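You operate a simulated robot arm through the tools that you are given. There is no shell and no other tool.

You run a simulated robot arm. Do the job below in one go: nothing can be reset, and whatever is moved stays where it is left.

## Task
Swap the open floor loop for the two biggest, then reset the meter.
Fine: biggest by the loop card; three lever turns in all; one press of the meter reset button; the other loops stay shut.

It is judged by the outcome, as a careful person would: the job done as asked, and still so three seconds after it is handed in. It fails if anything else is knocked over, pushed out of place, dropped, spilled or broken.

## Robot
A 7-joint arm with a fingered hand, fixed in place. Base frame: the origin is at the foot of the arm, x ahead of it, y to its left, z up. Units: mm, degrees, N and s.
Its first joint turns from -69.0 to 172.0 degrees. Payload 5 kg.
Tool frame: the origin (TCP) lies between the finger pads and is the grasp point; the fingertips stand 32 mm ahead of it; z points along the fingers, y is the line along which they close. Largest opening 160 mm; the body of the gripper starts 89 mm behind the TCP. The gripper is a hand of 3 fingers: y runs from the thumb to the fingers, the wrist lies at [0, 0, -252] in the tool frame, and closing takes about 1.5 s.
Orientation is that of the tool frame in the base frame, as a unit quaternion [x, y, z, w]. With the fingers straight down and closing along the base's y, the tool's x points along the base's -x, its y along +y and its z along -z.

## Interface
- The arm moves only by the tool drive_tool. Its argument "motion" is a list of rows, each a list of 3 entries, a list of its own where there are three numbers: the gripper command, from -1 (fully open) to 1 (shut), values between in proportion, then the shift along the base's x, y, z in units of 300 mm (1.0 is 300 mm), then the turn, a rotation vector about the base's x, y, z in units of 120 degrees (1.0 is 120 degrees). In form: [[gripper, [tx, ty, tz], [wx, wy, wz]], ...]. A call has 1 to 20 rows; each row is the pose to reach, as a shift and turn from the pose commanded when the call began. A call with a number of a shift or a turn outside -1 to 1 is refused whole. Rows are played at 5 a second. More than 50 mm and 8.6 degrees between two rows, or a gripper value outside its range, and nothing of the call is played. Where a pose cannot be reached the arm comes as near as it can. A force on the tool above 40 N (or 10 N above the force at the start of the call, whichever is more), or a blocked arm, ends the call early, and 0.2 s more pass. The fingers move at their own pace (about 108 mm/s each) and stop on an object; they squeeze with about 25 N. The grip force told is the motor's: it shows also when the fingers shut on nothing. Time passes only in rows, and 0.2 s behind the last, so rows that repeat a pose let the fingers close. It gives the time, the measured TCP pose, the force on the tool (base axes), the opening and the grip force at its end, in the units of the frame above (readings bear some noise), with the torque about the TCP (base axes, N m) and any sound that the robot's microphone picked up.
- Cameras (640 x 400 px; columns grow to the right, rows downward): "scene" is fixed at [402.1, 510, 1017.4]; the picture's right is [-0.93, -0.37, 0.00], its down [-0.01, 0.04, -1.00] and it looks along [0.37, -0.93, -0.04] (base axes); focal length 312 px, centre (320, 200). "wrist" rides on the gripper at [65, -4, -116] in the tool frame; the picture's right is [0.06, 1.00, 0.00], its down [-0.87, 0.05, -0.49] and it looks along [-0.49, 0.03, 0.87] (tool axes); focal length 261 px, centre (320, 200). There is no depth. A picture from a camera that has moved, and an enlarged one, comes with that camera's place and axes in the base frame and with its lens. The place of the scene camera against the robot may be out by one fixed shift of up to 18 mm in any direction.
- capture(camera): a new picture of that camera. It takes no simulated time.
- raise_lower(by): slides the trunk up (or, below 0, down) by that many mm; the arm rides with it, the base frame stays. It gives what a move gives, with no picture.
- set_grasp(shape): the hand has 3 fingers and takes this shape, open, in about a second: jaw (thumb against the fingers, like two jaws); tri (thumb and two fingers); tip (a fingertip pinch); poke (one finger out to press); point (the index stretched); flat (the hand flat); cup (the hand cupped); fist (a fist). The gripper value then closes the fingers along that shape, each until it touches; the sizes above hold for jaw. It gives what a move gives, with no picture.
- enlarge(camera, box): a new picture of the part [left, top, right, bottom] of that camera's present view, enlarged. It takes no simulated time.
- job_done(): hands the job in; it is judged then, once.

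Places have to be worked out from the pictures, the camera data and where the tool is seen. Open the gripper and draw the arm clear of the work before you hand the job in, unless the task says otherwise.

The tools are called after ">>>" as a command line: name --argument value ..., lists and objects as JSON in quotes. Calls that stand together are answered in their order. drive_tool: Moves the arm, as the interface text tells. Its arguments: {"type":"object","properties":{"motion":{"type":"array","items":{"type":"array"}}},"required":["motion"]} The other tools are called the same way: raise_lower (by) slides the trunk up or down; set_grasp (shape) gives the hand a shape; capture (camera) takes a picture; enlarge (camera, box) takes an enlarged picture of a part of a camera's view; job_done () hands the job in.

At the start:

```text
clock: 0.0
tool_pos: [456.5, -411.8, 1334.4]
tcp_rot: [0.0, 1.0, 0.0, 0.0]
force: [-0.4, 0.5, -0.1]
moment: [-0.05, 0.01, -0.02]
finger_gap: 160.1
grasp_force: 0.1
shape: jaw
trunk travel left (down, up): [-535.0, 405.0]
```

scene: 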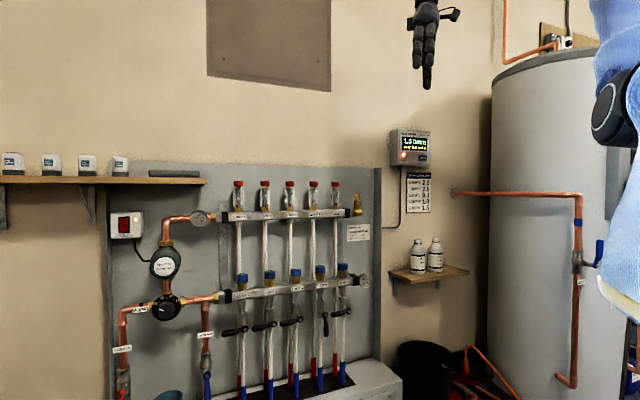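
wrist: 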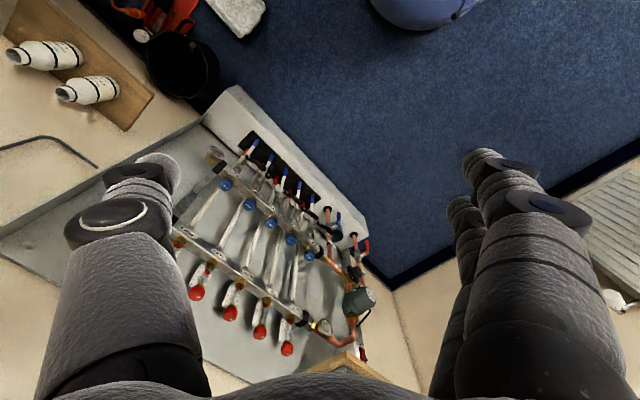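

I begin by looking closer at the manifold, the loop card, and the meter in the scene view.

>>> enlarge --camera "scene" --box '[380, 120, 450, 220]'

>>> enlarge --camera "scene" --box '[210, 260, 380, 366]'

>>> enlarge --camera "scene" --box '[210, 170, 380, 276]'

```text
4.00 times, centred on (415, 170) of scene
camera zoom: at [402.1, 510.0, 1017.4], right [-0.93, -0.37, 0.0], down [-0.01, 0.04, -1.0], along [0.37, -0.93, -0.04], focal length 1250 px, centre (-60, 320)
```

zoom: 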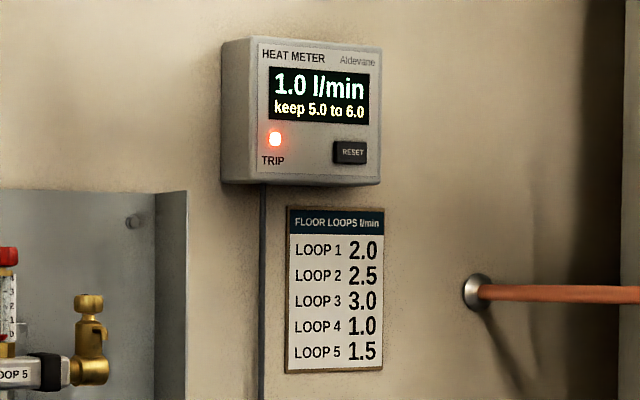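

```text
3.76 times, centred on (295, 313) of scene
camera zoom: at [402.1, 510.0, 1017.4], right [-0.93, -0.37, 0.0], down [-0.01, 0.04, -1.0], along [0.37, -0.93, -0.04], focal length 1176 px, centre (414, -225)
```

zoom: 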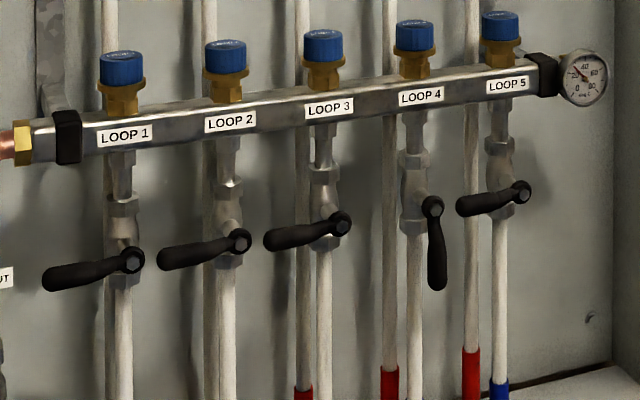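

```text
3.76 times, centred on (295, 223) of scene
camera zoom: at [402.1, 510.0, 1017.4], right [-0.93, -0.37, 0.0], down [-0.01, 0.04, -1.0], along [0.37, -0.93, -0.04], focal length 1176 px, centre (414, 113)
```

zoom: 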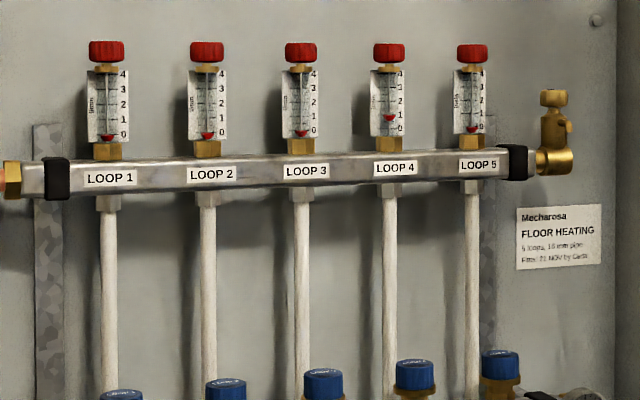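

The card gives loop 3 (3.0) and loop 2 (2.5) as the biggest, and only loop 4's lever hangs in line with its pipe, so that is the open one. I'll put the hand in the poke shape up here in free space and look at it.

>>> set_grasp --shape "poke"

>>> capture --camera "wrist"

>>> enlarge --camera "scene" --box '[380, 0, 480, 100]'

```text
clock: 0.9
tool_pos: [456.0, -412.6, 1333.4]
tcp_rot: [0.0, 1.0, 0.0, 0.0]
force: [-0.2, -0.3, -0.7]
moment: [-0.01, 0.02, 0.0]
finger_gap: 0.2
grasp_force: 0.1
shape: poke
trunk travel left (down, up): [-535.0, 405.0]
```

```text
taken
camera wrist: at [390.7, -416.6, 1450.0], right [-0.06, 1.0, 0.0], down [0.87, 0.05, 0.49], along [0.49, 0.03, -0.87], focal length 261 px, centre (320, 200)
```

wrist: 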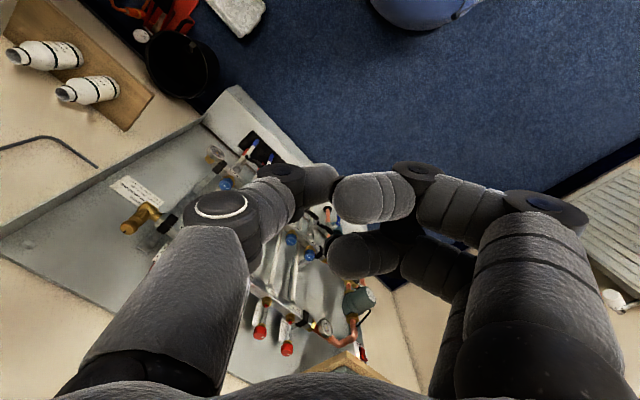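

```text
4.00 times, centred on (430, 50) of scene
camera zoom: at [402.1, 510.0, 1017.4], right [-0.93, -0.37, 0.0], down [-0.01, 0.04, -1.0], along [0.37, -0.93, -0.04], focal length 1250 px, centre (-120, 800)
```

zoom: 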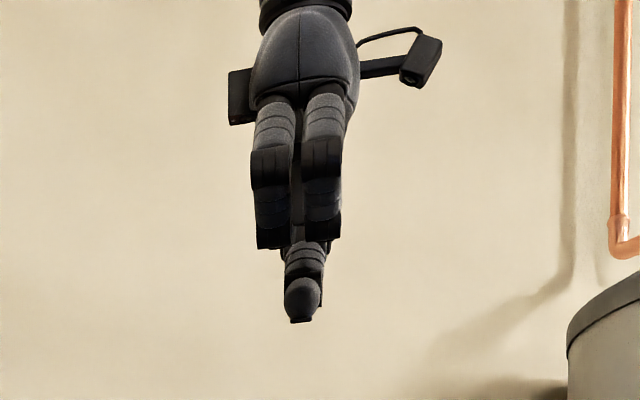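

The poke shape leaves one bent finger out near the tool axis with two folded behind it. I'll compare it with the point shape.

>>> set_grasp --shape "point"

>>> capture --camera "wrist"

>>> enlarge --camera "scene" --box '[380, 0, 480, 100]'

```text
clock: 1.8
tool_pos: [456.4, -412.4, 1335.3]
tcp_rot: [0.0, 1.0, 0.0, 0.0]
force: [-0.4, -0.8, -0.3]
moment: [0.02, 0.04, 0.0]
finger_gap: 0.0
grasp_force: 0.0
shape: point
trunk travel left (down, up): [-535.0, 405.0]
```

```text
taken
camera wrist: at [390.7, -416.6, 1449.9], right [-0.06, 1.0, 0.0], down [0.87, 0.05, 0.49], along [0.49, 0.03, -0.87], focal length 261 px, centre (320, 200)
```

wrist: 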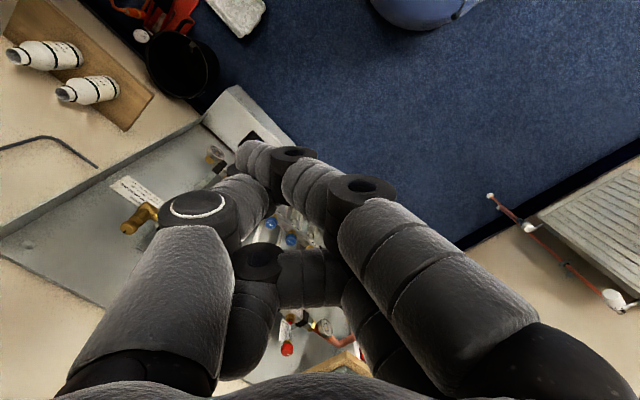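

```text
4.00 times, centred on (430, 50) of scene
camera zoom: at [402.1, 510.0, 1017.4], right [-0.93, -0.37, 0.0], down [-0.01, 0.04, -1.0], along [0.37, -0.93, -0.04], focal length 1250 px, centre (-120, 800)
```

zoom: 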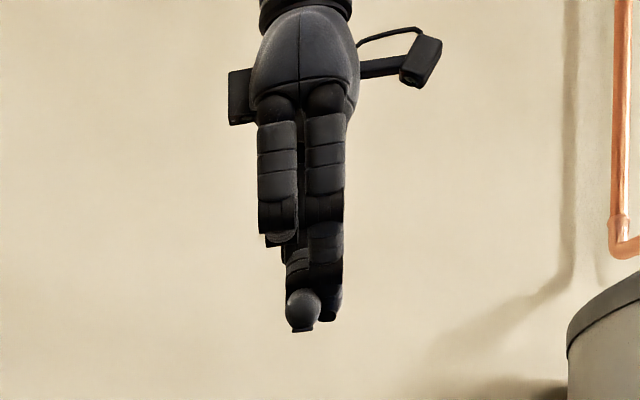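

In point shape two digits stick out together, which is bulkier, so poke looks better. To judge the finger's slant I'll go back to poke and then turn the tool about the vertical, so the scene camera sees the hand in profile.

>>> set_grasp --shape "poke"

>>> drive_tool --motion '[[-1, [0, 0, 0], [0, 0, -0.07]], [-1, [0, 0, 0], [0, 0, -0.14]], [-1, [0, 0, 0], [0, 0, -0.21]], [-1, [0, 0, 0], [0, 0, -0.28]], [-1, [0, 0, 0], [0, 0, -0.35]], [-1, [0, 0, 0], [0, 0, -0.42]], [-1, [0, 0, 0], [0, 0, -0.49]], [-1, [0, 0, 0], [0, 0, -0.56]], [-1, [0, 0, 0], [0, 0, -0.56]]]'

>>> enlarge --camera "scene" --box '[380, 0, 480, 100]'

```text
clock: 2.7
tool_pos: [456.7, -412.1, 1333.9]
tcp_rot: [0.0, 1.0, 0.0, 0.0]
force: [-0.8, -0.2, -0.1]
moment: [0.04, 0.01, 0.02]
finger_gap: 0.0
grasp_force: 0.0
shape: poke
trunk travel left (down, up): [-535.0, 405.0]
```

```text
clock: 4.7
tool_pos: [455.6, -413.2, 1334.2]
tcp_rot: [0.554, 0.833, 0.0, 0.0]
force: [-0.4, 0.4, -0.6]
moment: [0.0, 0.0, 0.0]
finger_gap: 0.0
grasp_force: 0.1
shape: poke
trunk travel left (down, up): [-535.0, 405.0]
```

```text
4.00 times, centred on (430, 50) of scene
camera zoom: at [402.1, 510.0, 1017.4], right [-0.93, -0.37, 0.0], down [-0.01, 0.04, -1.0], along [0.37, -0.93, -0.04], focal length 1250 px, centre (-120, 800)
```

zoom: 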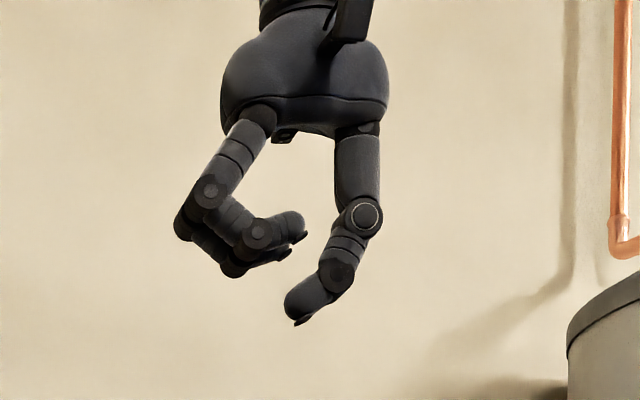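

In profile, the poke finger's last link slants strongly and the folded fingers sit only about 35 mm behind its tip. I'll check the tip shape, open first and then closed.

>>> set_grasp --shape "tip"

>>> enlarge --camera "scene" --box '[380, 0, 480, 100]'

>>> drive_tool --motion '[[1, [0, 0, 0], [0, 0, 0]], [1, [0, 0, 0], [0, 0, 0]], [1, [0, 0, 0], [0, 0, 0]], [1, [0, 0, 0], [0, 0, 0]], [1, [0, 0, 0], [0, 0, 0]], [1, [0, 0, 0], [0, 0, 0]], [1, [0, 0, 0], [0, 0, 0]], [1, [0, 0, 0], [0, 0, 0]]]'

>>> enlarge --camera "scene" --box '[380, 0, 480, 100]'

>>> capture --camera "wrist"

```text
clock: 5.6
tool_pos: [456.7, -413.0, 1333.0]
tcp_rot: [0.553, 0.833, 0.0, 0.0]
force: [0.3, -0.3, -0.2]
moment: [-0.03, 0.0, -0.01]
finger_gap: 159.9
grasp_force: 0.2
shape: tip
trunk travel left (down, up): [-535.0, 405.0]
```

```text
4.00 times, centred on (430, 50) of scene
camera zoom: at [402.1, 510.0, 1017.4], right [-0.93, -0.37, 0.0], down [-0.01, 0.04, -1.0], along [0.37, -0.93, -0.04], focal length 1250 px, centre (-120, 800)
```

zoom: 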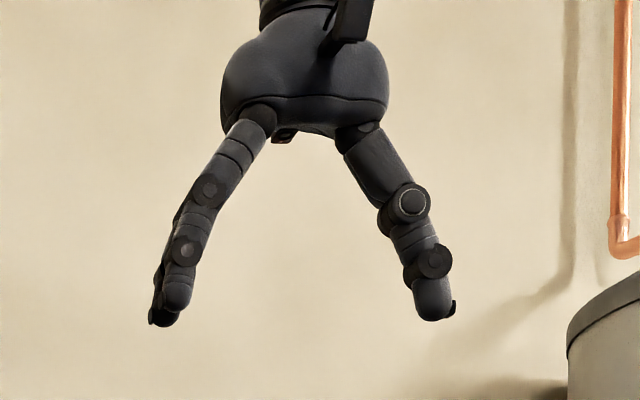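

```text
clock: 7.4
tool_pos: [456.7, -413.2, 1335.1]
tcp_rot: [0.553, 0.833, 0.0, 0.001]
force: [-0.6, -0.7, 0.1]
moment: [-0.01, -0.04, 0.01]
finger_gap: 0.2
grasp_force: 25.0
shape: tip
trunk travel left (down, up): [-535.0, 405.0]
```

```text
4.00 times, centred on (430, 50) of scene
camera zoom: at [402.1, 510.0, 1017.4], right [-0.93, -0.37, 0.0], down [-0.01, 0.04, -1.0], along [0.37, -0.93, -0.04], focal length 1250 px, centre (-120, 800)
```

zoom: 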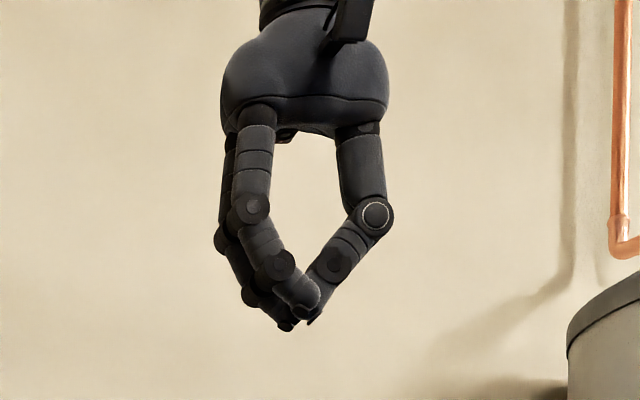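

```text
taken
camera wrist: at [426.8, -354.5, 1450.0], right [0.9, 0.44, 0.0], down [0.39, -0.78, 0.49], along [0.22, -0.44, -0.87], focal length 261 px, centre (320, 200)
```

wrist: 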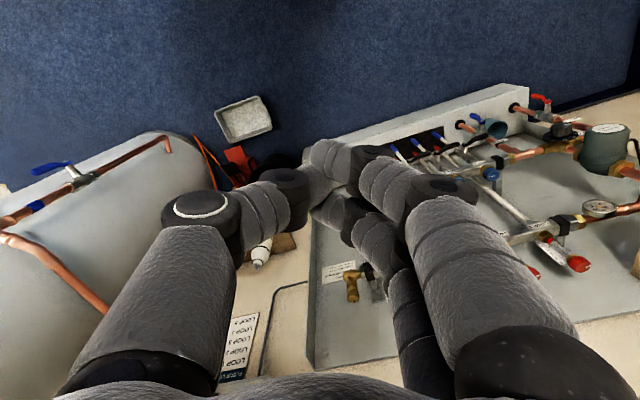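

Closed tip shape makes a blunt V meeting at the tool axis. I'll check jaw shut and part-open, for closing around a handle.

>>> set_grasp --shape "jaw"

>>> enlarge --camera "scene" --box '[380, 0, 480, 100]'

>>> drive_tool --motion '[[0.5, [0, 0, 0], [0, 0, 0]], [0.5, [0, 0, 0], [0, 0, 0]], [0.5, [0, 0, 0], [0, 0, 0]], [0.5, [0, 0, 0], [0, 0, 0]], [0.5, [0, 0, 0], [0, 0, 0]], [0.5, [0, 0, 0], [0, 0, 0]], [0.5, [0, 0, 0], [0, 0, 0]], [0.5, [0, 0, 0], [0, 0, 0]]]'

>>> enlarge --camera "scene" --box '[380, 0, 480, 100]'

>>> drive_tool --motion '[[1, [0, 0, 0], [0, 0, 0]], [1, [0, 0, 0], [0, 0, 0]], [1, [0, 0, 0], [0, 0, 0]], [1, [0, 0, 0], [0, 0, 0]], [1, [0, 0, 0], [0, 0, 0]]]'

>>> enlarge --camera "scene" --box '[380, 0, 480, 100]'

```text
clock: 8.3
tool_pos: [454.8, -412.3, 1334.0]
tcp_rot: [0.554, 0.833, 0.001, 0.0]
force: [-0.4, 0.7, 0.4]
moment: [0.04, -0.03, 0.02]
finger_gap: 159.9
grasp_force: 0.0
shape: jaw
trunk travel left (down, up): [-535.0, 405.0]
```

```text
4.00 times, centred on (430, 50) of scene
camera zoom: at [402.1, 510.0, 1017.4], right [-0.93, -0.37, 0.0], down [-0.01, 0.04, -1.0], along [0.37, -0.93, -0.04], focal length 1250 px, centre (-120, 800)
```

zoom: 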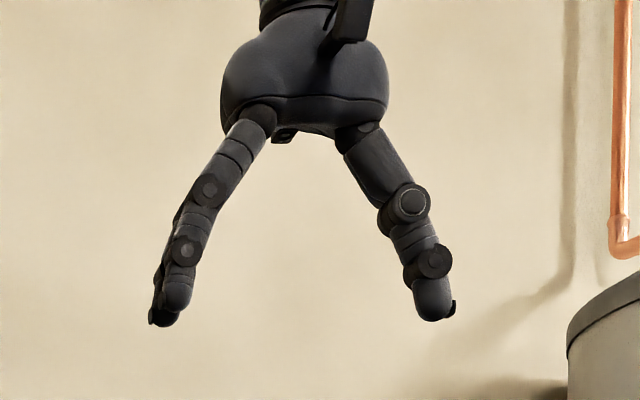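

```text
clock: 10.1
tool_pos: [455.4, -412.3, 1333.7]
tcp_rot: [0.553, 0.833, 0.0, 0.0]
force: [-0.2, 0.4, 0.6]
moment: [0.03, -0.01, 0.0]
finger_gap: 40.5
grasp_force: 0.0
shape: jaw
trunk travel left (down, up): [-535.0, 405.0]
```

```text
4.00 times, centred on (430, 50) of scene
camera zoom: at [402.1, 510.0, 1017.4], right [-0.93, -0.37, 0.0], down [-0.01, 0.04, -1.0], along [0.37, -0.93, -0.04], focal length 1250 px, centre (-120, 800)
```

zoom: 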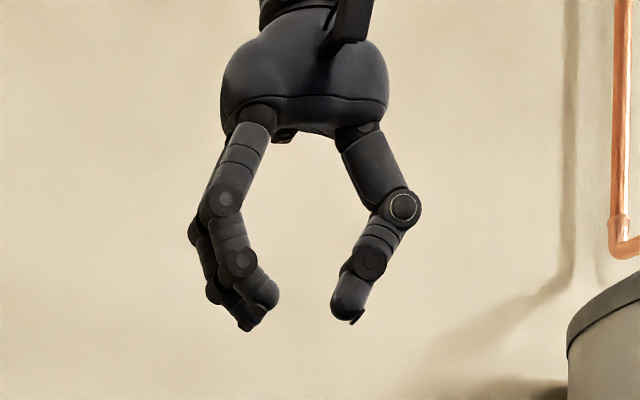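

```text
clock: 11.3
tool_pos: [456.4, -411.9, 1334.5]
tcp_rot: [0.553, 0.833, 0.0, 0.0]
force: [-0.3, 1.8, 0.5]
moment: [0.05, 0.02, 0.01]
finger_gap: 0.2
grasp_force: 24.7
shape: jaw
trunk travel left (down, up): [-535.0, 405.0]
```

```text
4.00 times, centred on (430, 50) of scene
camera zoom: at [402.1, 510.0, 1017.4], right [-0.93, -0.37, 0.0], down [-0.01, 0.04, -1.0], along [0.37, -0.93, -0.04], focal length 1250 px, centre (-120, 800)
```

zoom: 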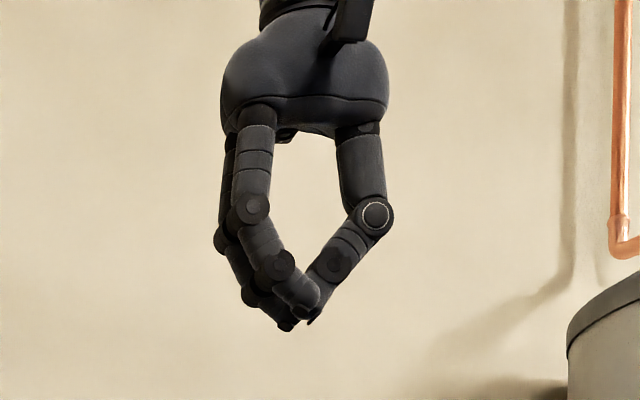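

Jaw at value 0.5 gives a clean 40 mm gap with the tips about 26 mm past the TCP. That works as a loose cage around a handle that I can turn along its arc. Now I'll turn the tool to face the wall, which runs at about 45°, and move out towards it at this height.

>>> drive_tool --motion '[[0.5, [0, 0, 0], [0, 0, 0.062]], [0.5, [0, 0, 0], [0, 0, 0.124]], [0.5, [0, 0, 0], [0, 0, 0.185]], [0.5, [0, 0, 0], [0, 0, 0.185]]]'

>>> drive_tool --motion '[[0.5, [0.049, -0.01, 0], [-0.0442, -0.0442, 0]], [0.5, [0.098, -0.02, 0], [-0.0884, -0.0884, 0]], [0.5, [0.147, -0.03, 0], [-0.1326, -0.1326, 0]], [0.5, [0.196, -0.039, 0], [-0.1768, -0.1768, 0]], [0.5, [0.245, -0.049, 0], [-0.221, -0.221, 0]], [0.5, [0.294, -0.059, 0], [-0.2652, -0.2652, 0]], [0.5, [0.343, -0.069, 0], [-0.3094, -0.3094, 0]], [0.5, [0.393, -0.079, 0], [-0.3536, -0.3536, 0]], [0.5, [0.442, -0.088, 0], [-0.3978, -0.3978, 0]], [0.5, [0.491, -0.098, 0], [-0.442, -0.442, 0]], [0.5, [0.54, -0.108, 0], [-0.4862, -0.4862, 0]], [0.5, [0.589, -0.118, 0], [-0.5303, -0.5303, 0]], [0.5, [0.589, -0.118, 0], [-0.5303, -0.5303, 0]]]'

>>> capture --camera "wrist"

>>> capture --camera "scene"

```text
clock: 12.3
tool_pos: [455.8, -413.7, 1333.8]
tcp_rot: [0.381, 0.924, 0.0, 0.0]
force: [-0.2, -0.9, 0.4]
moment: [0.02, -0.01, 0.0]
finger_gap: 39.7
grasp_force: 0.1
shape: jaw
trunk travel left (down, up): [-535.0, 405.0]
```

```text
clock: 15.1
tool_pos: [641.1, -525.5, 1363.2]
tcp_rot: [0.258, 0.669, -0.25, 0.651]
force: [-0.5, 0.3, 0.3]
moment: [-0.03, -0.01, 0.01]
finger_gap: 39.9
grasp_force: 0.1
shape: jaw
out of reach, approached as far as the arm can: row 9, 10, 11, 12, 13
trunk travel left (down, up): [-535.0, 405.0]
```

```text
taken
camera wrist: at [551.7, -450.6, 1301.7], right [0.67, 0.74, -0.06], down [-0.31, 0.35, 0.88], along [0.68, -0.57, 0.47], focal length 261 px, centre (320, 200)
```

wrist: 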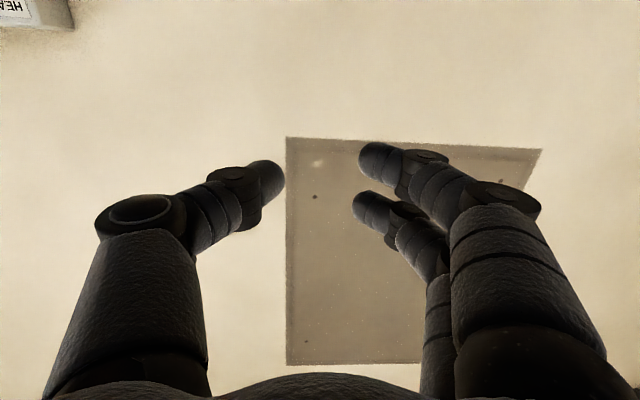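

```text
taken
```

scene: 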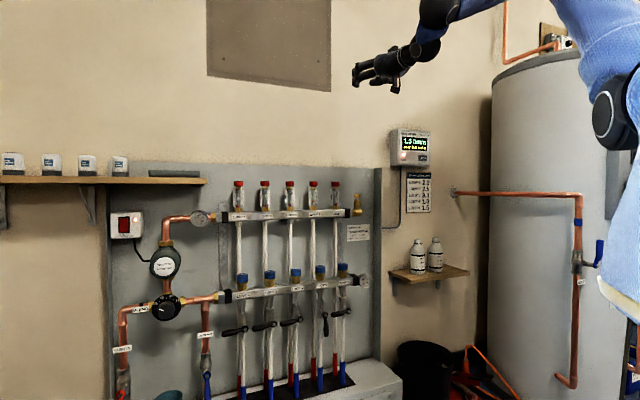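

The arm stopped about 77 mm further out than commanded because that pose was too close in, but the hand now faces the wall with the camera below. The space below is open, so I'll lower the trunk to bring the hand towards manifold height.

>>> raise_lower --by -300

>>> capture --camera "scene"

>>> capture --camera "wrist"

```text
clock: 18.1
tool_pos: [641.4, -525.6, 1063.6]
tcp_rot: [0.258, 0.669, -0.25, 0.65]
force: [-0.7, -0.1, 0.2]
moment: [-0.07, 0.01, -0.03]
finger_gap: 39.6
grasp_force: 0.0
shape: jaw
trunk travel left (down, up): [-235.0, 705.0]
```

```text
taken
```

scene: 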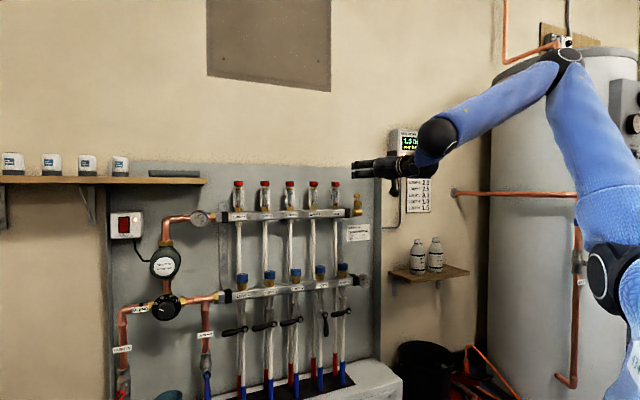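

```text
taken
camera wrist: at [552.0, -450.6, 1001.4], right [0.67, 0.74, -0.06], down [-0.31, 0.35, 0.88], along [0.68, -0.57, 0.47], focal length 261 px, centre (320, 200)
```

wrist: 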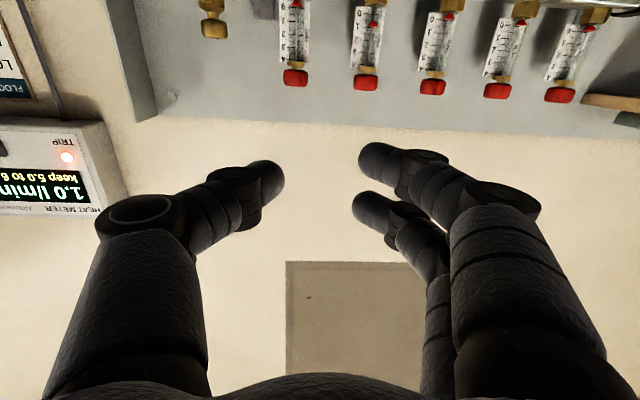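

The hand is level with the upper manifold, about 200 mm in front, and the arm is elbow-up with clear space below. I'll lower the trunk the rest of the way and look again.

>>> raise_lower --by -225

>>> capture --camera "wrist"

>>> capture --camera "scene"

```text
clock: 20.5
tool_pos: [641.8, -526.3, 837.6]
tcp_rot: [0.257, 0.669, -0.249, 0.651]
force: [-0.1, 0.8, -0.1]
moment: [0.02, -0.01, 0.02]
finger_gap: 39.8
grasp_force: 0.1
shape: jaw
trunk travel left (down, up): [-10.0, 930.0]
```

```text
taken
camera wrist: at [552.0, -450.6, 776.4], right [0.67, 0.74, -0.06], down [-0.31, 0.35, 0.88], along [0.68, -0.57, 0.47], focal length 261 px, centre (320, 200)
```

wrist: 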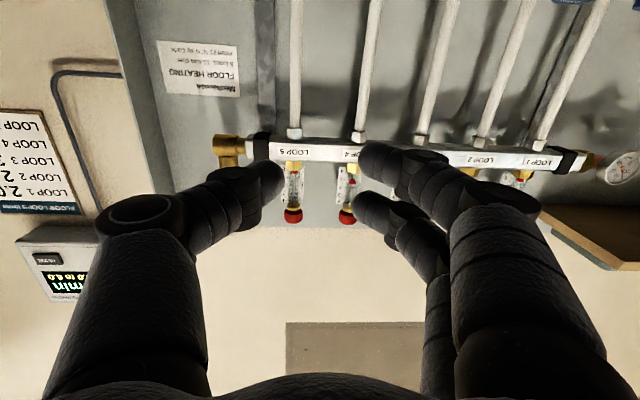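

```text
taken
```

scene: 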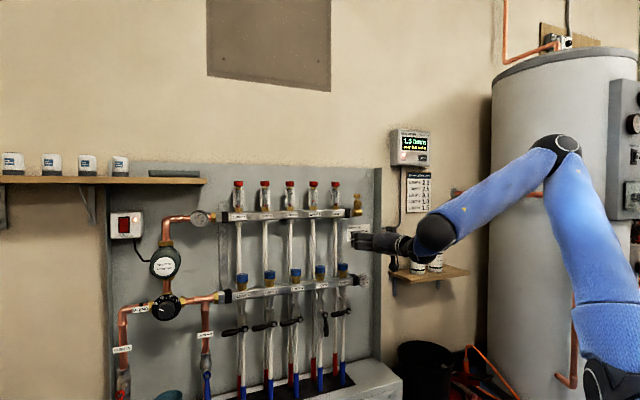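

I'll drive straight down about 200 mm. This also shows which commanded pose the arm now works from.

>>> drive_tool --motion '[[0.5, [0, 0, -0.1], [0, 0, 0]], [0.5, [0, 0, -0.2], [0, 0, 0]], [0.5, [0, 0, -0.3], [0, 0, 0]], [0.5, [0, 0, -0.4], [0, 0, 0]], [0.5, [0, 0, -0.5], [0, 0, 0]], [0.5, [0, 0, -0.6], [0, 0, 0]], [0.5, [0, 0, -0.67], [0, 0, 0]], [0.5, [0, 0, -0.67], [0, 0, 0]]]'

>>> capture --camera "wrist"

>>> capture --camera "scene"

```text
clock: 22.3
tool_pos: [647.8, -601.1, 669.9]
tcp_rot: [0.237, 0.687, -0.23, 0.647]
force: [-1.2, -1.2, -1.0]
moment: [-0.02, -0.02, 0.1]
finger_gap: 39.9
grasp_force: 0.1
shape: jaw
out of reach, approached as far as the arm can: row 1, 2, 3, 4, 5, 6, 7
trunk travel left (down, up): [-10.0, 930.0]
```

```text
taken
camera wrist: at [552.3, -530.2, 611.1], right [0.62, 0.78, -0.07], down [-0.31, 0.32, 0.9], along [0.72, -0.53, 0.44], focal length 261 px, centre (320, 200)
```

wrist: 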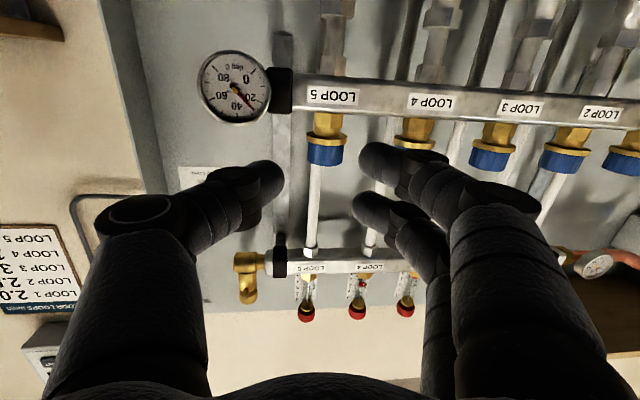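

```text
taken
```

scene: 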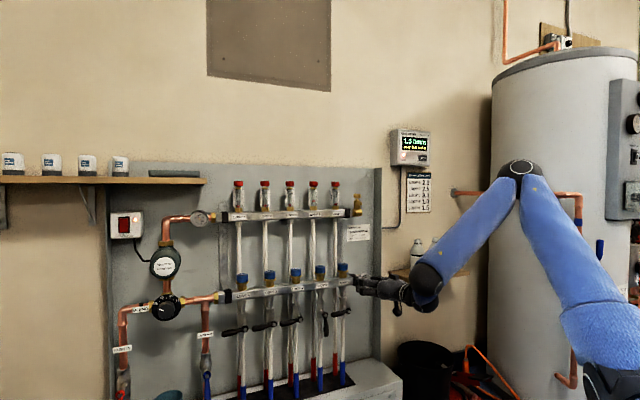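

Most rows were out of reach. With the hand this close in, the wrist can't bend up enough to hold the tool level. I'll pitch the tool 30° down, which eases the wrist and levels the camera, then read back where the arm settles.

>>> drive_tool --motion '[[0.5, [0, 0, 0], [0.0442, 0.0442, 0]], [0.5, [0, 0, 0], [0.0884, 0.0884, 0]], [0.5, [0, 0, 0], [0.1326, 0.1326, 0]], [0.5, [0, 0, 0], [0.1768, 0.1768, 0]], [0.5, [0, 0, 0], [0.1768, 0.1768, 0]], [0.5, [0, 0, 0], [0.1768, 0.1768, 0]]]'

>>> capture --camera "wrist"

>>> capture --camera "scene"

```text
clock: 23.7
tool_pos: [641.5, -526.7, 637.9]
tcp_rot: [0.322, 0.811, -0.166, 0.459]
force: [1.0, -1.1, -0.2]
moment: [-0.01, 0.03, -0.01]
finger_gap: 39.8
grasp_force: 0.1
shape: jaw
out of reach, approached as far as the arm can: row 1
trunk travel left (down, up): [-10.0, 930.0]
```

```text
taken
camera wrist: at [540.7, -439.6, 643.6], right [0.65, 0.76, -0.03], down [0.05, 0.0, 1.0], along [0.76, -0.65, -0.04], focal length 261 px, centre (320, 200)
```

wrist: 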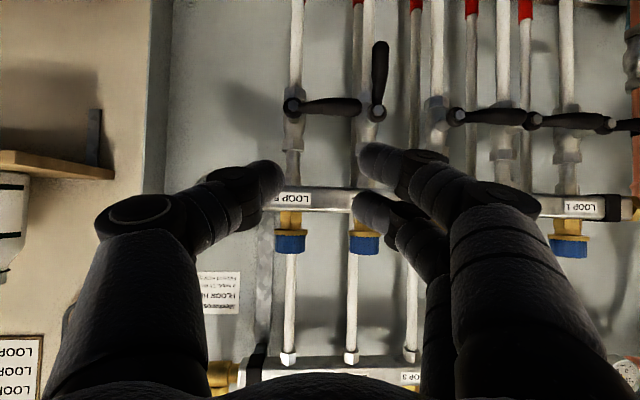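

```text
taken
```

scene: 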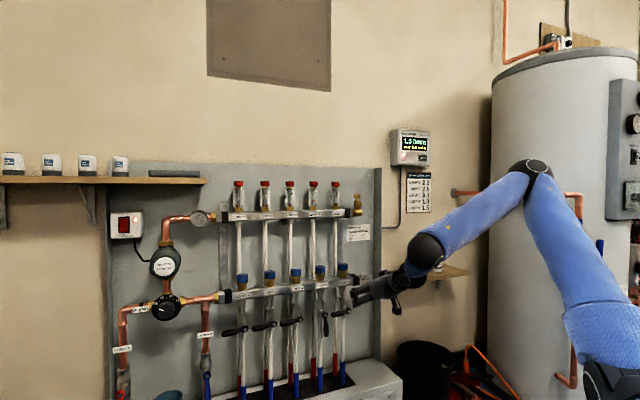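

The pose read back matches the last commanded one, so the arm is in sync again. In this upside-down view the lever pivots sit about 100 mm apart, near z 520 and about 1000 mm out along the wall normal, with lever 4 hanging and the rest level. I'll shift left and square the heading for a second view to triangulate.

>>> drive_tool --motion '[[0.5, [0.06, 0.06, 0], [0, 0, -0.005]], [0.5, [0.12, 0.12, 0], [0, 0, -0.01]], [0.5, [0.18, 0.18, 0], [0, 0, -0.015]], [0.5, [0.24, 0.24, 0], [0, 0, -0.02]], [0.5, [0.3, 0.3, 0], [0, 0, -0.025]], [0.5, [0.353, 0.353, 0], [0, 0, -0.029]], [0.5, [0.353, 0.353, 0], [0, 0, -0.029]], [0.5, [0.353, 0.353, 0], [0, 0, -0.029]]]'

>>> capture --camera "wrist"

>>> enlarge --camera "wrist" --box '[160, 0, 480, 200]'

>>> capture --camera "scene"

```text
clock: 25.5
tool_pos: [749.1, -422.6, 637.4]
tcp_rot: [0.346, 0.803, -0.176, 0.453]
force: [0.1, -0.2, -0.4]
moment: [-0.02, 0.02, 0.01]
finger_gap: 39.9
grasp_force: 0.0
shape: jaw
trunk travel left (down, up): [-10.0, 930.0]
```

```text
taken
camera wrist: at [652.7, -330.1, 641.7], right [0.69, 0.72, -0.02], down [0.05, -0.01, 1.0], along [0.72, -0.69, -0.04], focal length 261 px, centre (320, 200)
```

wrist: 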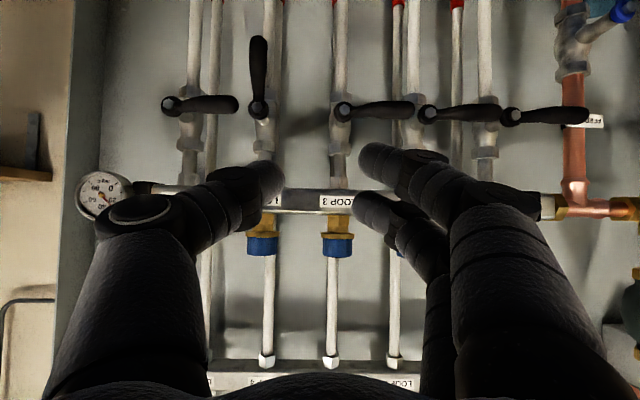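

```text
2.00 times, centred on (320, 100) of wrist
camera zoom: at [652.7, -330.1, 641.7], right [0.69, 0.72, -0.02], down [0.05, -0.01, 1.0], along [0.72, -0.69, -0.04], focal length 521 px, centre (320, 400)
```

zoom: 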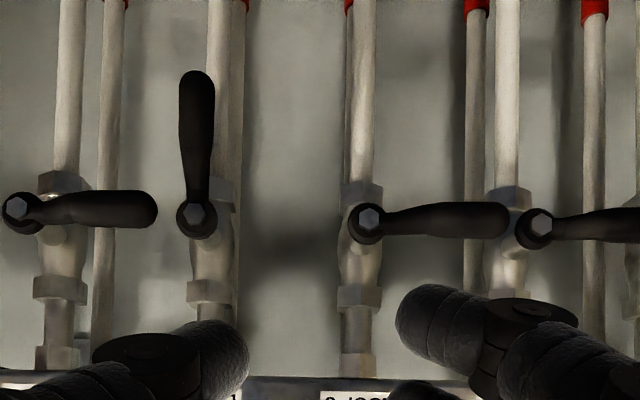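

```text
taken
```

scene: 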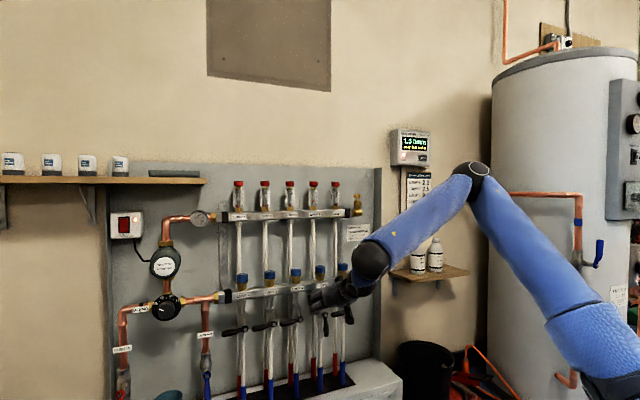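

Triangulating the two views puts the lever pivots at about (889,-520,524) for loop 3, (816,-590,525) for loop 4 and (955,-447,525) for loop 2. The handles are about 85 mm long and 21 mm thick, about 1000 mm out. I'll roll the tool 90° so the jaws close vertically around a level handle, and check that the arm can hold that.

>>> drive_tool --motion '[[0.5, [0, 0, 0], [0.0379, -0.0373, -0.0331]], [0.5, [0, 0, 0], [0.0757, -0.0745, -0.0661]], [0.5, [0, 0, 0], [0.1136, -0.1118, -0.0992]], [0.5, [0, 0, 0], [0.1514, -0.149, -0.1323]], [0.5, [0, 0, 0], [0.1893, -0.1863, -0.1653]], [0.5, [0, 0, 0], [0.2271, -0.2235, -0.1984]], [0.5, [0, 0, 0], [0.265, -0.2608, -0.2314]], [0.5, [0, 0, 0], [0.3028, -0.2981, -0.2645]], [0.5, [0, 0, 0], [0.3407, -0.3353, -0.2976]], [0.5, [0, 0, 0], [0.3785, -0.3726, -0.3306]], [0.5, [0, 0, 0], [0.4164, -0.4098, -0.3637]], [0.5, [0, 0, 0], [0.4543, -0.4471, -0.3968]], [0.5, [0, 0, 0], [0.4543, -0.4471, -0.3968]], [0.5, [0, 0, 0], [0.4543, -0.4471, -0.3968]]]'

>>> capture --camera "wrist"

>>> capture --camera "scene"

```text
clock: 28.1
tool_pos: [834.6, -566.9, 691.9]
tcp_rot: [0.8, 0.372, 0.206, 0.424]
force: [0.6, 20.2, 5.6]
moment: [-0.42, -0.07, 0.35]
finger_gap: 39.0
grasp_force: 0.1
shape: jaw
out of reach, approached as far as the arm can: row 7, 8, 9, 10, 11, 12, 13
trunk travel left (down, up): [-10.0, 930.0]
stopped in row 13: the force on the tool passed its limit at 45 N (the readings are from after the stop); the commanded pose is now the measured one
```

```text
taken
camera wrist: at [800.2, -453.9, 752.6], right [0.46, -0.31, 0.83], down [-0.85, -0.43, 0.31], along [0.26, -0.85, -0.46], focal length 261 px, centre (320, 200)
```

wrist: 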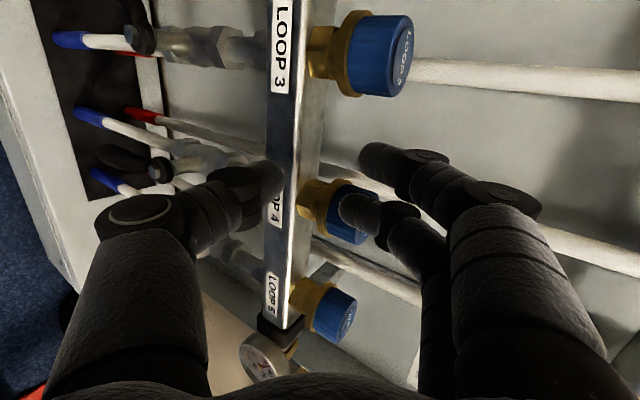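

```text
taken
```

scene: 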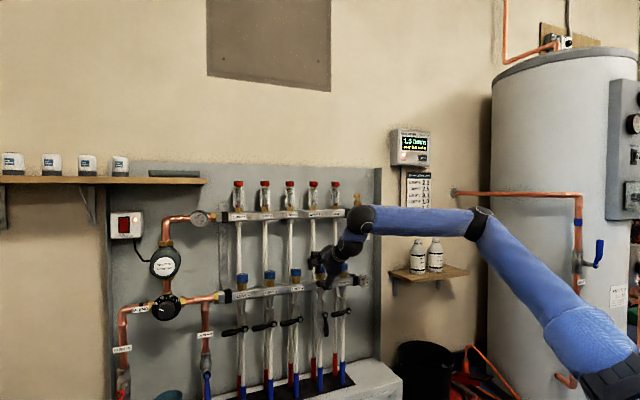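

The arm wandered because that pose was out of reach. The hand ran into the lower bar and stopped at 45 N with the fingers straddling it. I'll back straight out from the wall first and check the force.

>>> drive_tool --motion '[[0.5, [-0.0236, 0.0236, 0], [0, 0, 0]], [0.5, [-0.0471, 0.0471, 0], [0, 0, 0]], [0.5, [-0.0943, 0.0943, 0], [0, 0, 0]], [0.5, [-0.1414, 0.1414, 0], [0, 0, 0]], [0.5, [-0.1414, 0.1414, 0], [0, 0, 0]]]'

>>> capture --camera "wrist"

>>> capture --camera "scene"

```text
clock: 29.4
tool_pos: [808.0, -562.6, 703.0]
tcp_rot: [0.797, 0.383, 0.206, 0.419]
force: [0.8, 0.2, 0.4]
moment: [-0.02, -0.03, 0.01]
finger_gap: 39.7
grasp_force: 0.1
shape: jaw
out of reach, approached as far as the arm can: row 1, 2, 3, 4, 5
trunk travel left (down, up): [-10.0, 930.0]
```

```text
taken
camera wrist: at [772.7, -451.8, 764.2], right [0.47, -0.3, 0.83], down [-0.84, -0.45, 0.32], along [0.27, -0.84, -0.47], focal length 261 px, centre (320, 200)
```

wrist: 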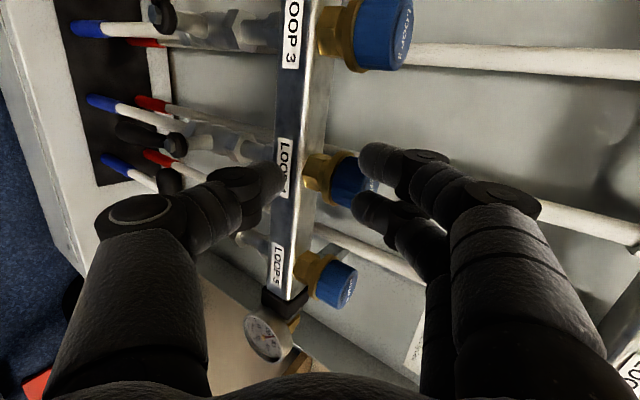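

```text
taken
```

scene: 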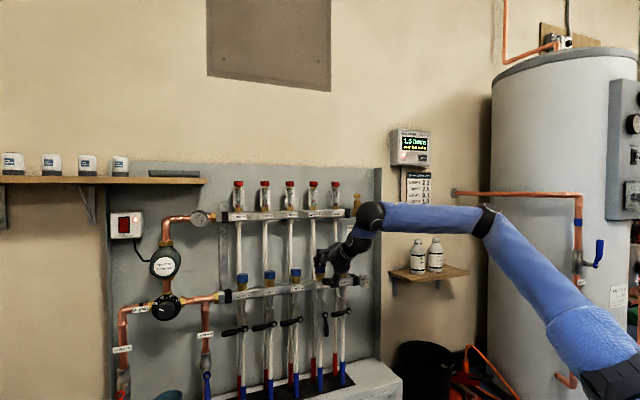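

The contact force is gone and the hand is clear of the bar. I'll unroll back to the orientation the arm can hold while drawing further from the wall.

>>> drive_tool --motion '[[0.5, [-0.03, 0.06, 0], [-0.0403, 0.0328, 0.0348]], [0.5, [-0.06, 0.12, 0], [-0.0806, 0.0656, 0.0696]], [0.5, [-0.08, 0.17, 0], [-0.1209, 0.0984, 0.1044]], [0.5, [-0.1, 0.22, 0], [-0.1613, 0.1313, 0.1393]], [0.5, [-0.11, 0.25, 0], [-0.2016, 0.1641, 0.1741]], [0.5, [-0.12, 0.28, 0], [-0.2419, 0.1969, 0.2089]], [0.5, [-0.13, 0.31, -0.03], [-0.2822, 0.2297, 0.2437]], [0.5, [-0.14, 0.34, -0.06], [-0.3225, 0.2625, 0.2785]], [0.5, [-0.143, 0.34, -0.09], [-0.3628, 0.2953, 0.3133]], [0.5, [-0.143, 0.34, -0.12], [-0.4031, 0.3281, 0.3481]], [0.5, [-0.143, 0.34, -0.15], [-0.4434, 0.3609, 0.3829]], [0.5, [-0.143, 0.34, -0.183], [-0.4838, 0.3938, 0.4178]], [0.5, [-0.143, 0.34, -0.183], [-0.4838, 0.3938, 0.4178]], [0.5, [-0.143, 0.34, -0.183], [-0.4838, 0.3938, 0.4178]]]'

>>> capture --camera "wrist"

>>> enlarge --camera "scene" --box '[210, 170, 380, 366]'

```text
clock: 32.4
tool_pos: [768.6, -460.8, 644.8]
tcp_rot: [0.3, 0.828, -0.155, 0.447]
force: [-0.7, 0.0, 0.7]
moment: [0.02, 0.0, 0.0]
finger_gap: 40.1
grasp_force: 0.0
shape: jaw
trunk travel left (down, up): [-10.0, 930.0]
```

```text
taken
camera wrist: at [663.3, -380.6, 655.9], right [0.61, 0.79, -0.04], down [0.08, -0.01, 1.0], along [0.79, -0.61, -0.07], focal length 261 px, centre (320, 200)
```

wrist: 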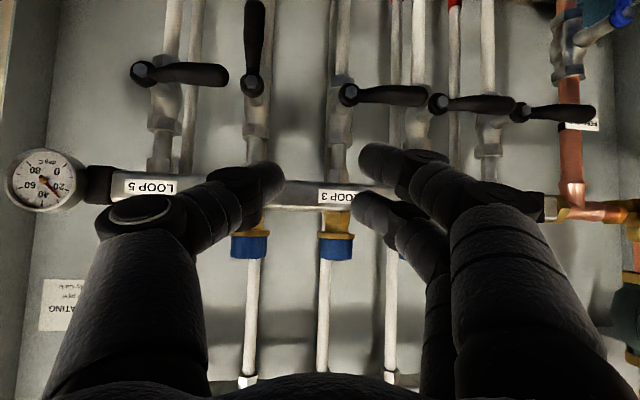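

```text
2.04 times, centred on (295, 268) of scene
camera zoom: at [402.1, 510.0, 1017.4], right [-0.93, -0.37, 0.0], down [-0.01, 0.04, -1.0], along [0.37, -0.93, -0.04], focal length 638 px, centre (371, 61)
```

zoom: 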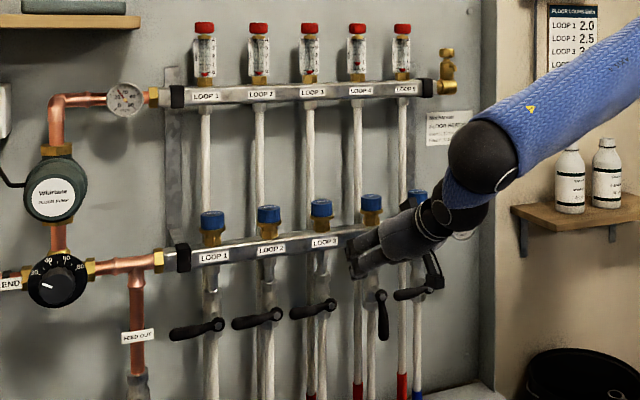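

The manifold and levers are undisturbed. That roll isn't usable here, so I want to push the levers without rolling. I'll check whether the flat shape gives straight fingers to push with.

>>> set_grasp --shape "flat"

>>> capture --camera "wrist"

>>> enlarge --camera "scene" --box '[270, 200, 430, 320]'

```text
clock: 33.2
tool_pos: [768.1, -462.5, 645.8]
tcp_rot: [0.301, 0.828, -0.154, 0.447]
force: [-0.4, -0.5, 0.6]
moment: [0.0, -0.05, 0.0]
finger_gap: 0.0
grasp_force: 0.1
shape: flat
trunk travel left (down, up): [-10.0, 930.0]
```

```text
taken
camera wrist: at [663.3, -380.6, 655.9], right [0.61, 0.79, -0.04], down [0.08, -0.01, 1.0], along [0.79, -0.61, -0.07], focal length 261 px, centre (320, 200)
```

wrist: 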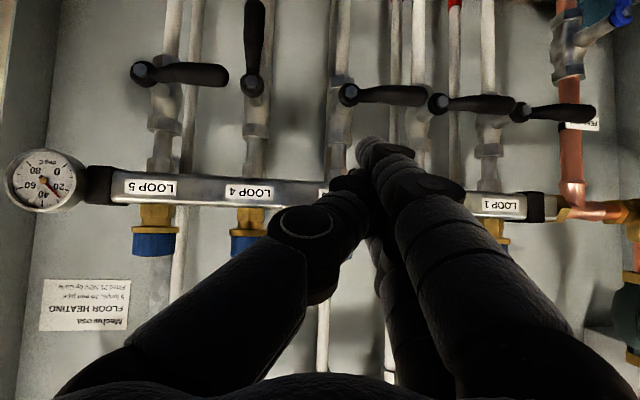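

```text
3.33 times, centred on (350, 260) of scene
camera zoom: at [402.1, 510.0, 1017.4], right [-0.93, -0.37, 0.0], down [-0.01, 0.04, -1.0], along [0.37, -0.93, -0.04], focal length 1041 px, centre (220, 0)
```

zoom: 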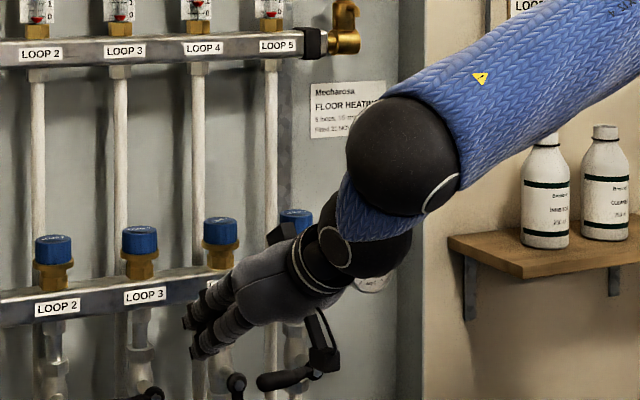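

Flat gives two straight fingers side by side, with tips about 78 mm ahead of the TCP and roughly 40 mm to the left. That is a good peg for pushing levers without any roll. I'll move a little left and lower, square the heading and ease the pitch to about 25° down, still well clear of the bar.

>>> drive_tool --motion '[[-1, [0.054, 0.053, -0.05], [-0.0156, -0.0174, -0.0167]], [-1, [0.107, 0.107, -0.1], [-0.0312, -0.0347, -0.0333]], [-1, [0.161, 0.16, -0.151], [-0.0468, -0.0521, -0.05]], [-1, [0.161, 0.16, -0.151], [-0.0468, -0.0521, -0.05]], [-1, [0.161, 0.16, -0.151], [-0.0468, -0.0521, -0.05]]]'

>>> capture --camera "wrist"

>>> enlarge --camera "wrist" --box '[240, 0, 560, 200]'

>>> capture --camera "scene"

```text
clock: 34.5
tool_pos: [820.3, -442.8, 604.6]
tcp_rot: [0.326, 0.782, -0.192, 0.496]
force: [0.4, -0.9, -0.7]
moment: [-0.01, 0.0, 0.0]
finger_gap: 0.0
grasp_force: 0.1
shape: flat
out of reach, approached as far as the arm can: row 3, 4, 5
trunk travel left (down, up): [-10.0, 930.0]
```

```text
taken
camera wrist: at [723.0, -352.1, 595.4], right [0.68, 0.73, -0.03], down [-0.02, 0.07, 1.0], along [0.73, -0.68, 0.06], focal length 261 px, centre (320, 200)
```

wrist: 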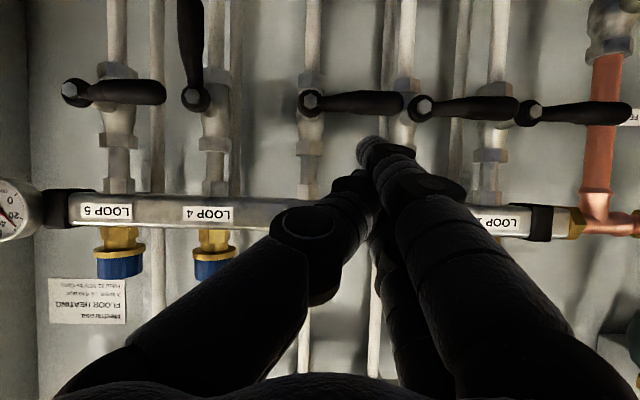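

```text
2.00 times, centred on (400, 100) of wrist
camera zoom: at [723.0, -352.1, 595.4], right [0.68, 0.73, -0.03], down [-0.02, 0.07, 1.0], along [0.73, -0.68, 0.06], focal length 521 px, centre (160, 400)
```

zoom: 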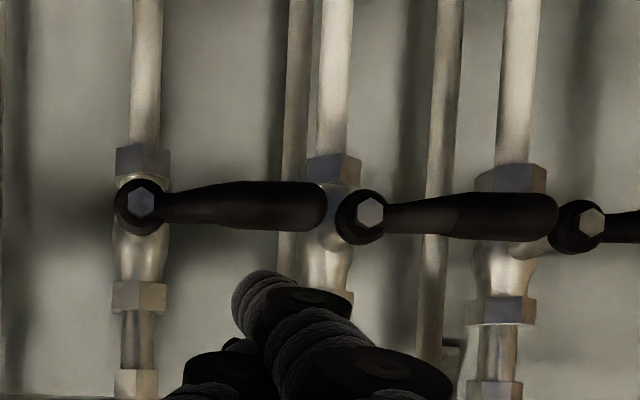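

```text
taken
```

scene: 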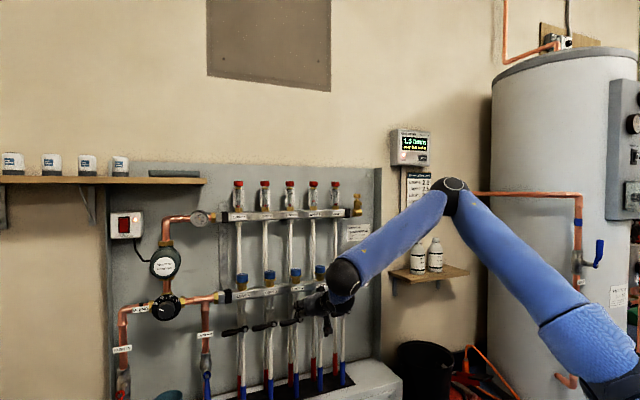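

The arm stopped about 30 mm short, flagged out of reach. Earlier a repeated row did converge, so I'll back off to about 170 mm from the bar and repeat the pose over several rows.

>>> drive_tool --motion '[[-1, [-0.03, 0.072, -0.008], [0, 0, 0]], [-1, [-0.059, 0.144, -0.015], [0, 0, 0]], [-1, [-0.059, 0.144, -0.015], [0, 0, 0]], [-1, [-0.059, 0.144, -0.015], [0, 0, 0]], [-1, [-0.059, 0.144, -0.015], [0, 0, 0]], [-1, [-0.059, 0.144, -0.015], [0, 0, 0]], [-1, [-0.059, 0.144, -0.015], [0, 0, 0]], [-1, [-0.059, 0.144, -0.015], [0, 0, 0]]]'

>>> capture --camera "scene"

```text
clock: 36.2
tool_pos: [808.7, -441.4, 601.9]
tcp_rot: [0.325, 0.784, -0.189, 0.495]
force: [-0.2, -0.2, -1.0]
moment: [-0.01, -0.04, 0.01]
finger_gap: 0.0
grasp_force: 0.0
shape: flat
out of reach, approached as far as the arm can: row 1, 2, 3, 4, 5, 6, 7, 8
trunk travel left (down, up): [-10.0, 930.0]
```

```text
taken
```

scene: 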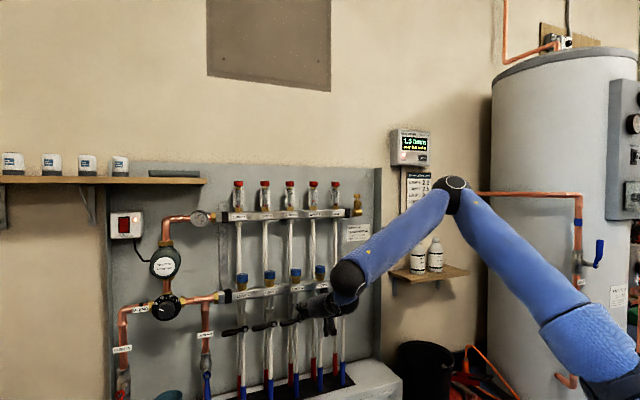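

That pose is a real limit at 26° pitch, so I'll work at about 32° down, which was comfortable before. I'll steepen the pitch and hold the finger peg above loop 3's handle, about 50 mm short of the handle plane, then check reach and alignment.

>>> drive_tool --motion '[[-1, [0.04, 0.001, -0.004], [0.0172, 0.0182, 0]], [-1, [0.08, 0.002, -0.008], [0.0344, 0.0363, 0]], [-1, [0.115, 0.003, -0.012], [0.0344, 0.0363, 0]], [-1, [0.115, 0.003, -0.012], [0.0344, 0.0363, 0]], [-1, [0.115, 0.003, -0.012], [0.0344, 0.0363, 0]]]'

>>> capture --camera "wrist"

>>> enlarge --camera "scene" --box '[210, 230, 370, 350]'

```text
clock: 37.5
tool_pos: [842.9, -439.5, 597.5]
tcp_rot: [0.339, 0.803, -0.186, 0.454]
force: [0.4, -0.6, 0.4]
moment: [0.04, -0.02, -0.01]
finger_gap: 0.0
grasp_force: 0.0
shape: flat
trunk travel left (down, up): [-10.0, 930.0]
```

```text
taken
camera wrist: at [747.5, -347.4, 601.6], right [0.69, 0.72, -0.04], down [0.05, 0.01, 1.0], along [0.72, -0.69, -0.03], focal length 261 px, centre (320, 200)
```

wrist: 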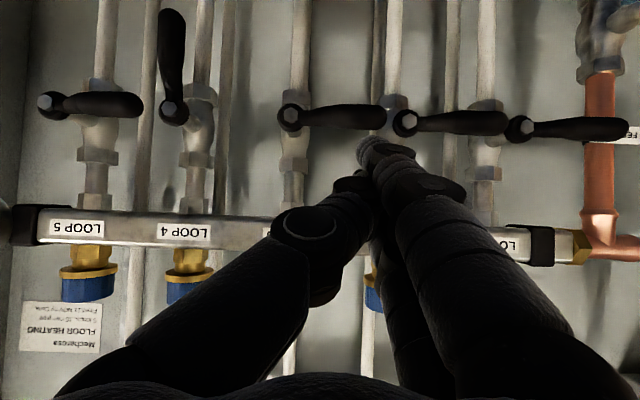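

```text
3.33 times, centred on (290, 290) of scene
camera zoom: at [402.1, 510.0, 1017.4], right [-0.93, -0.37, 0.0], down [-0.01, 0.04, -1.0], along [0.37, -0.93, -0.04], focal length 1041 px, centre (420, -100)
```

zoom: 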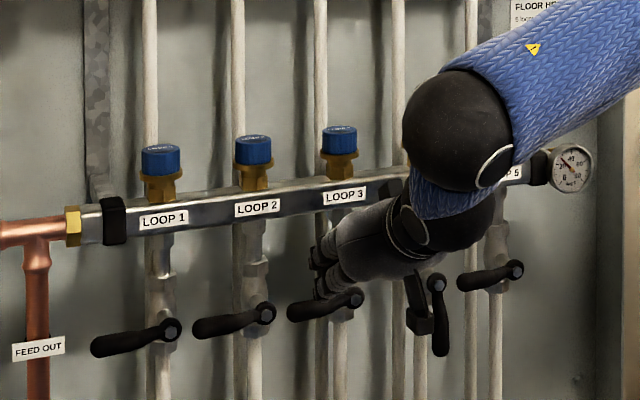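

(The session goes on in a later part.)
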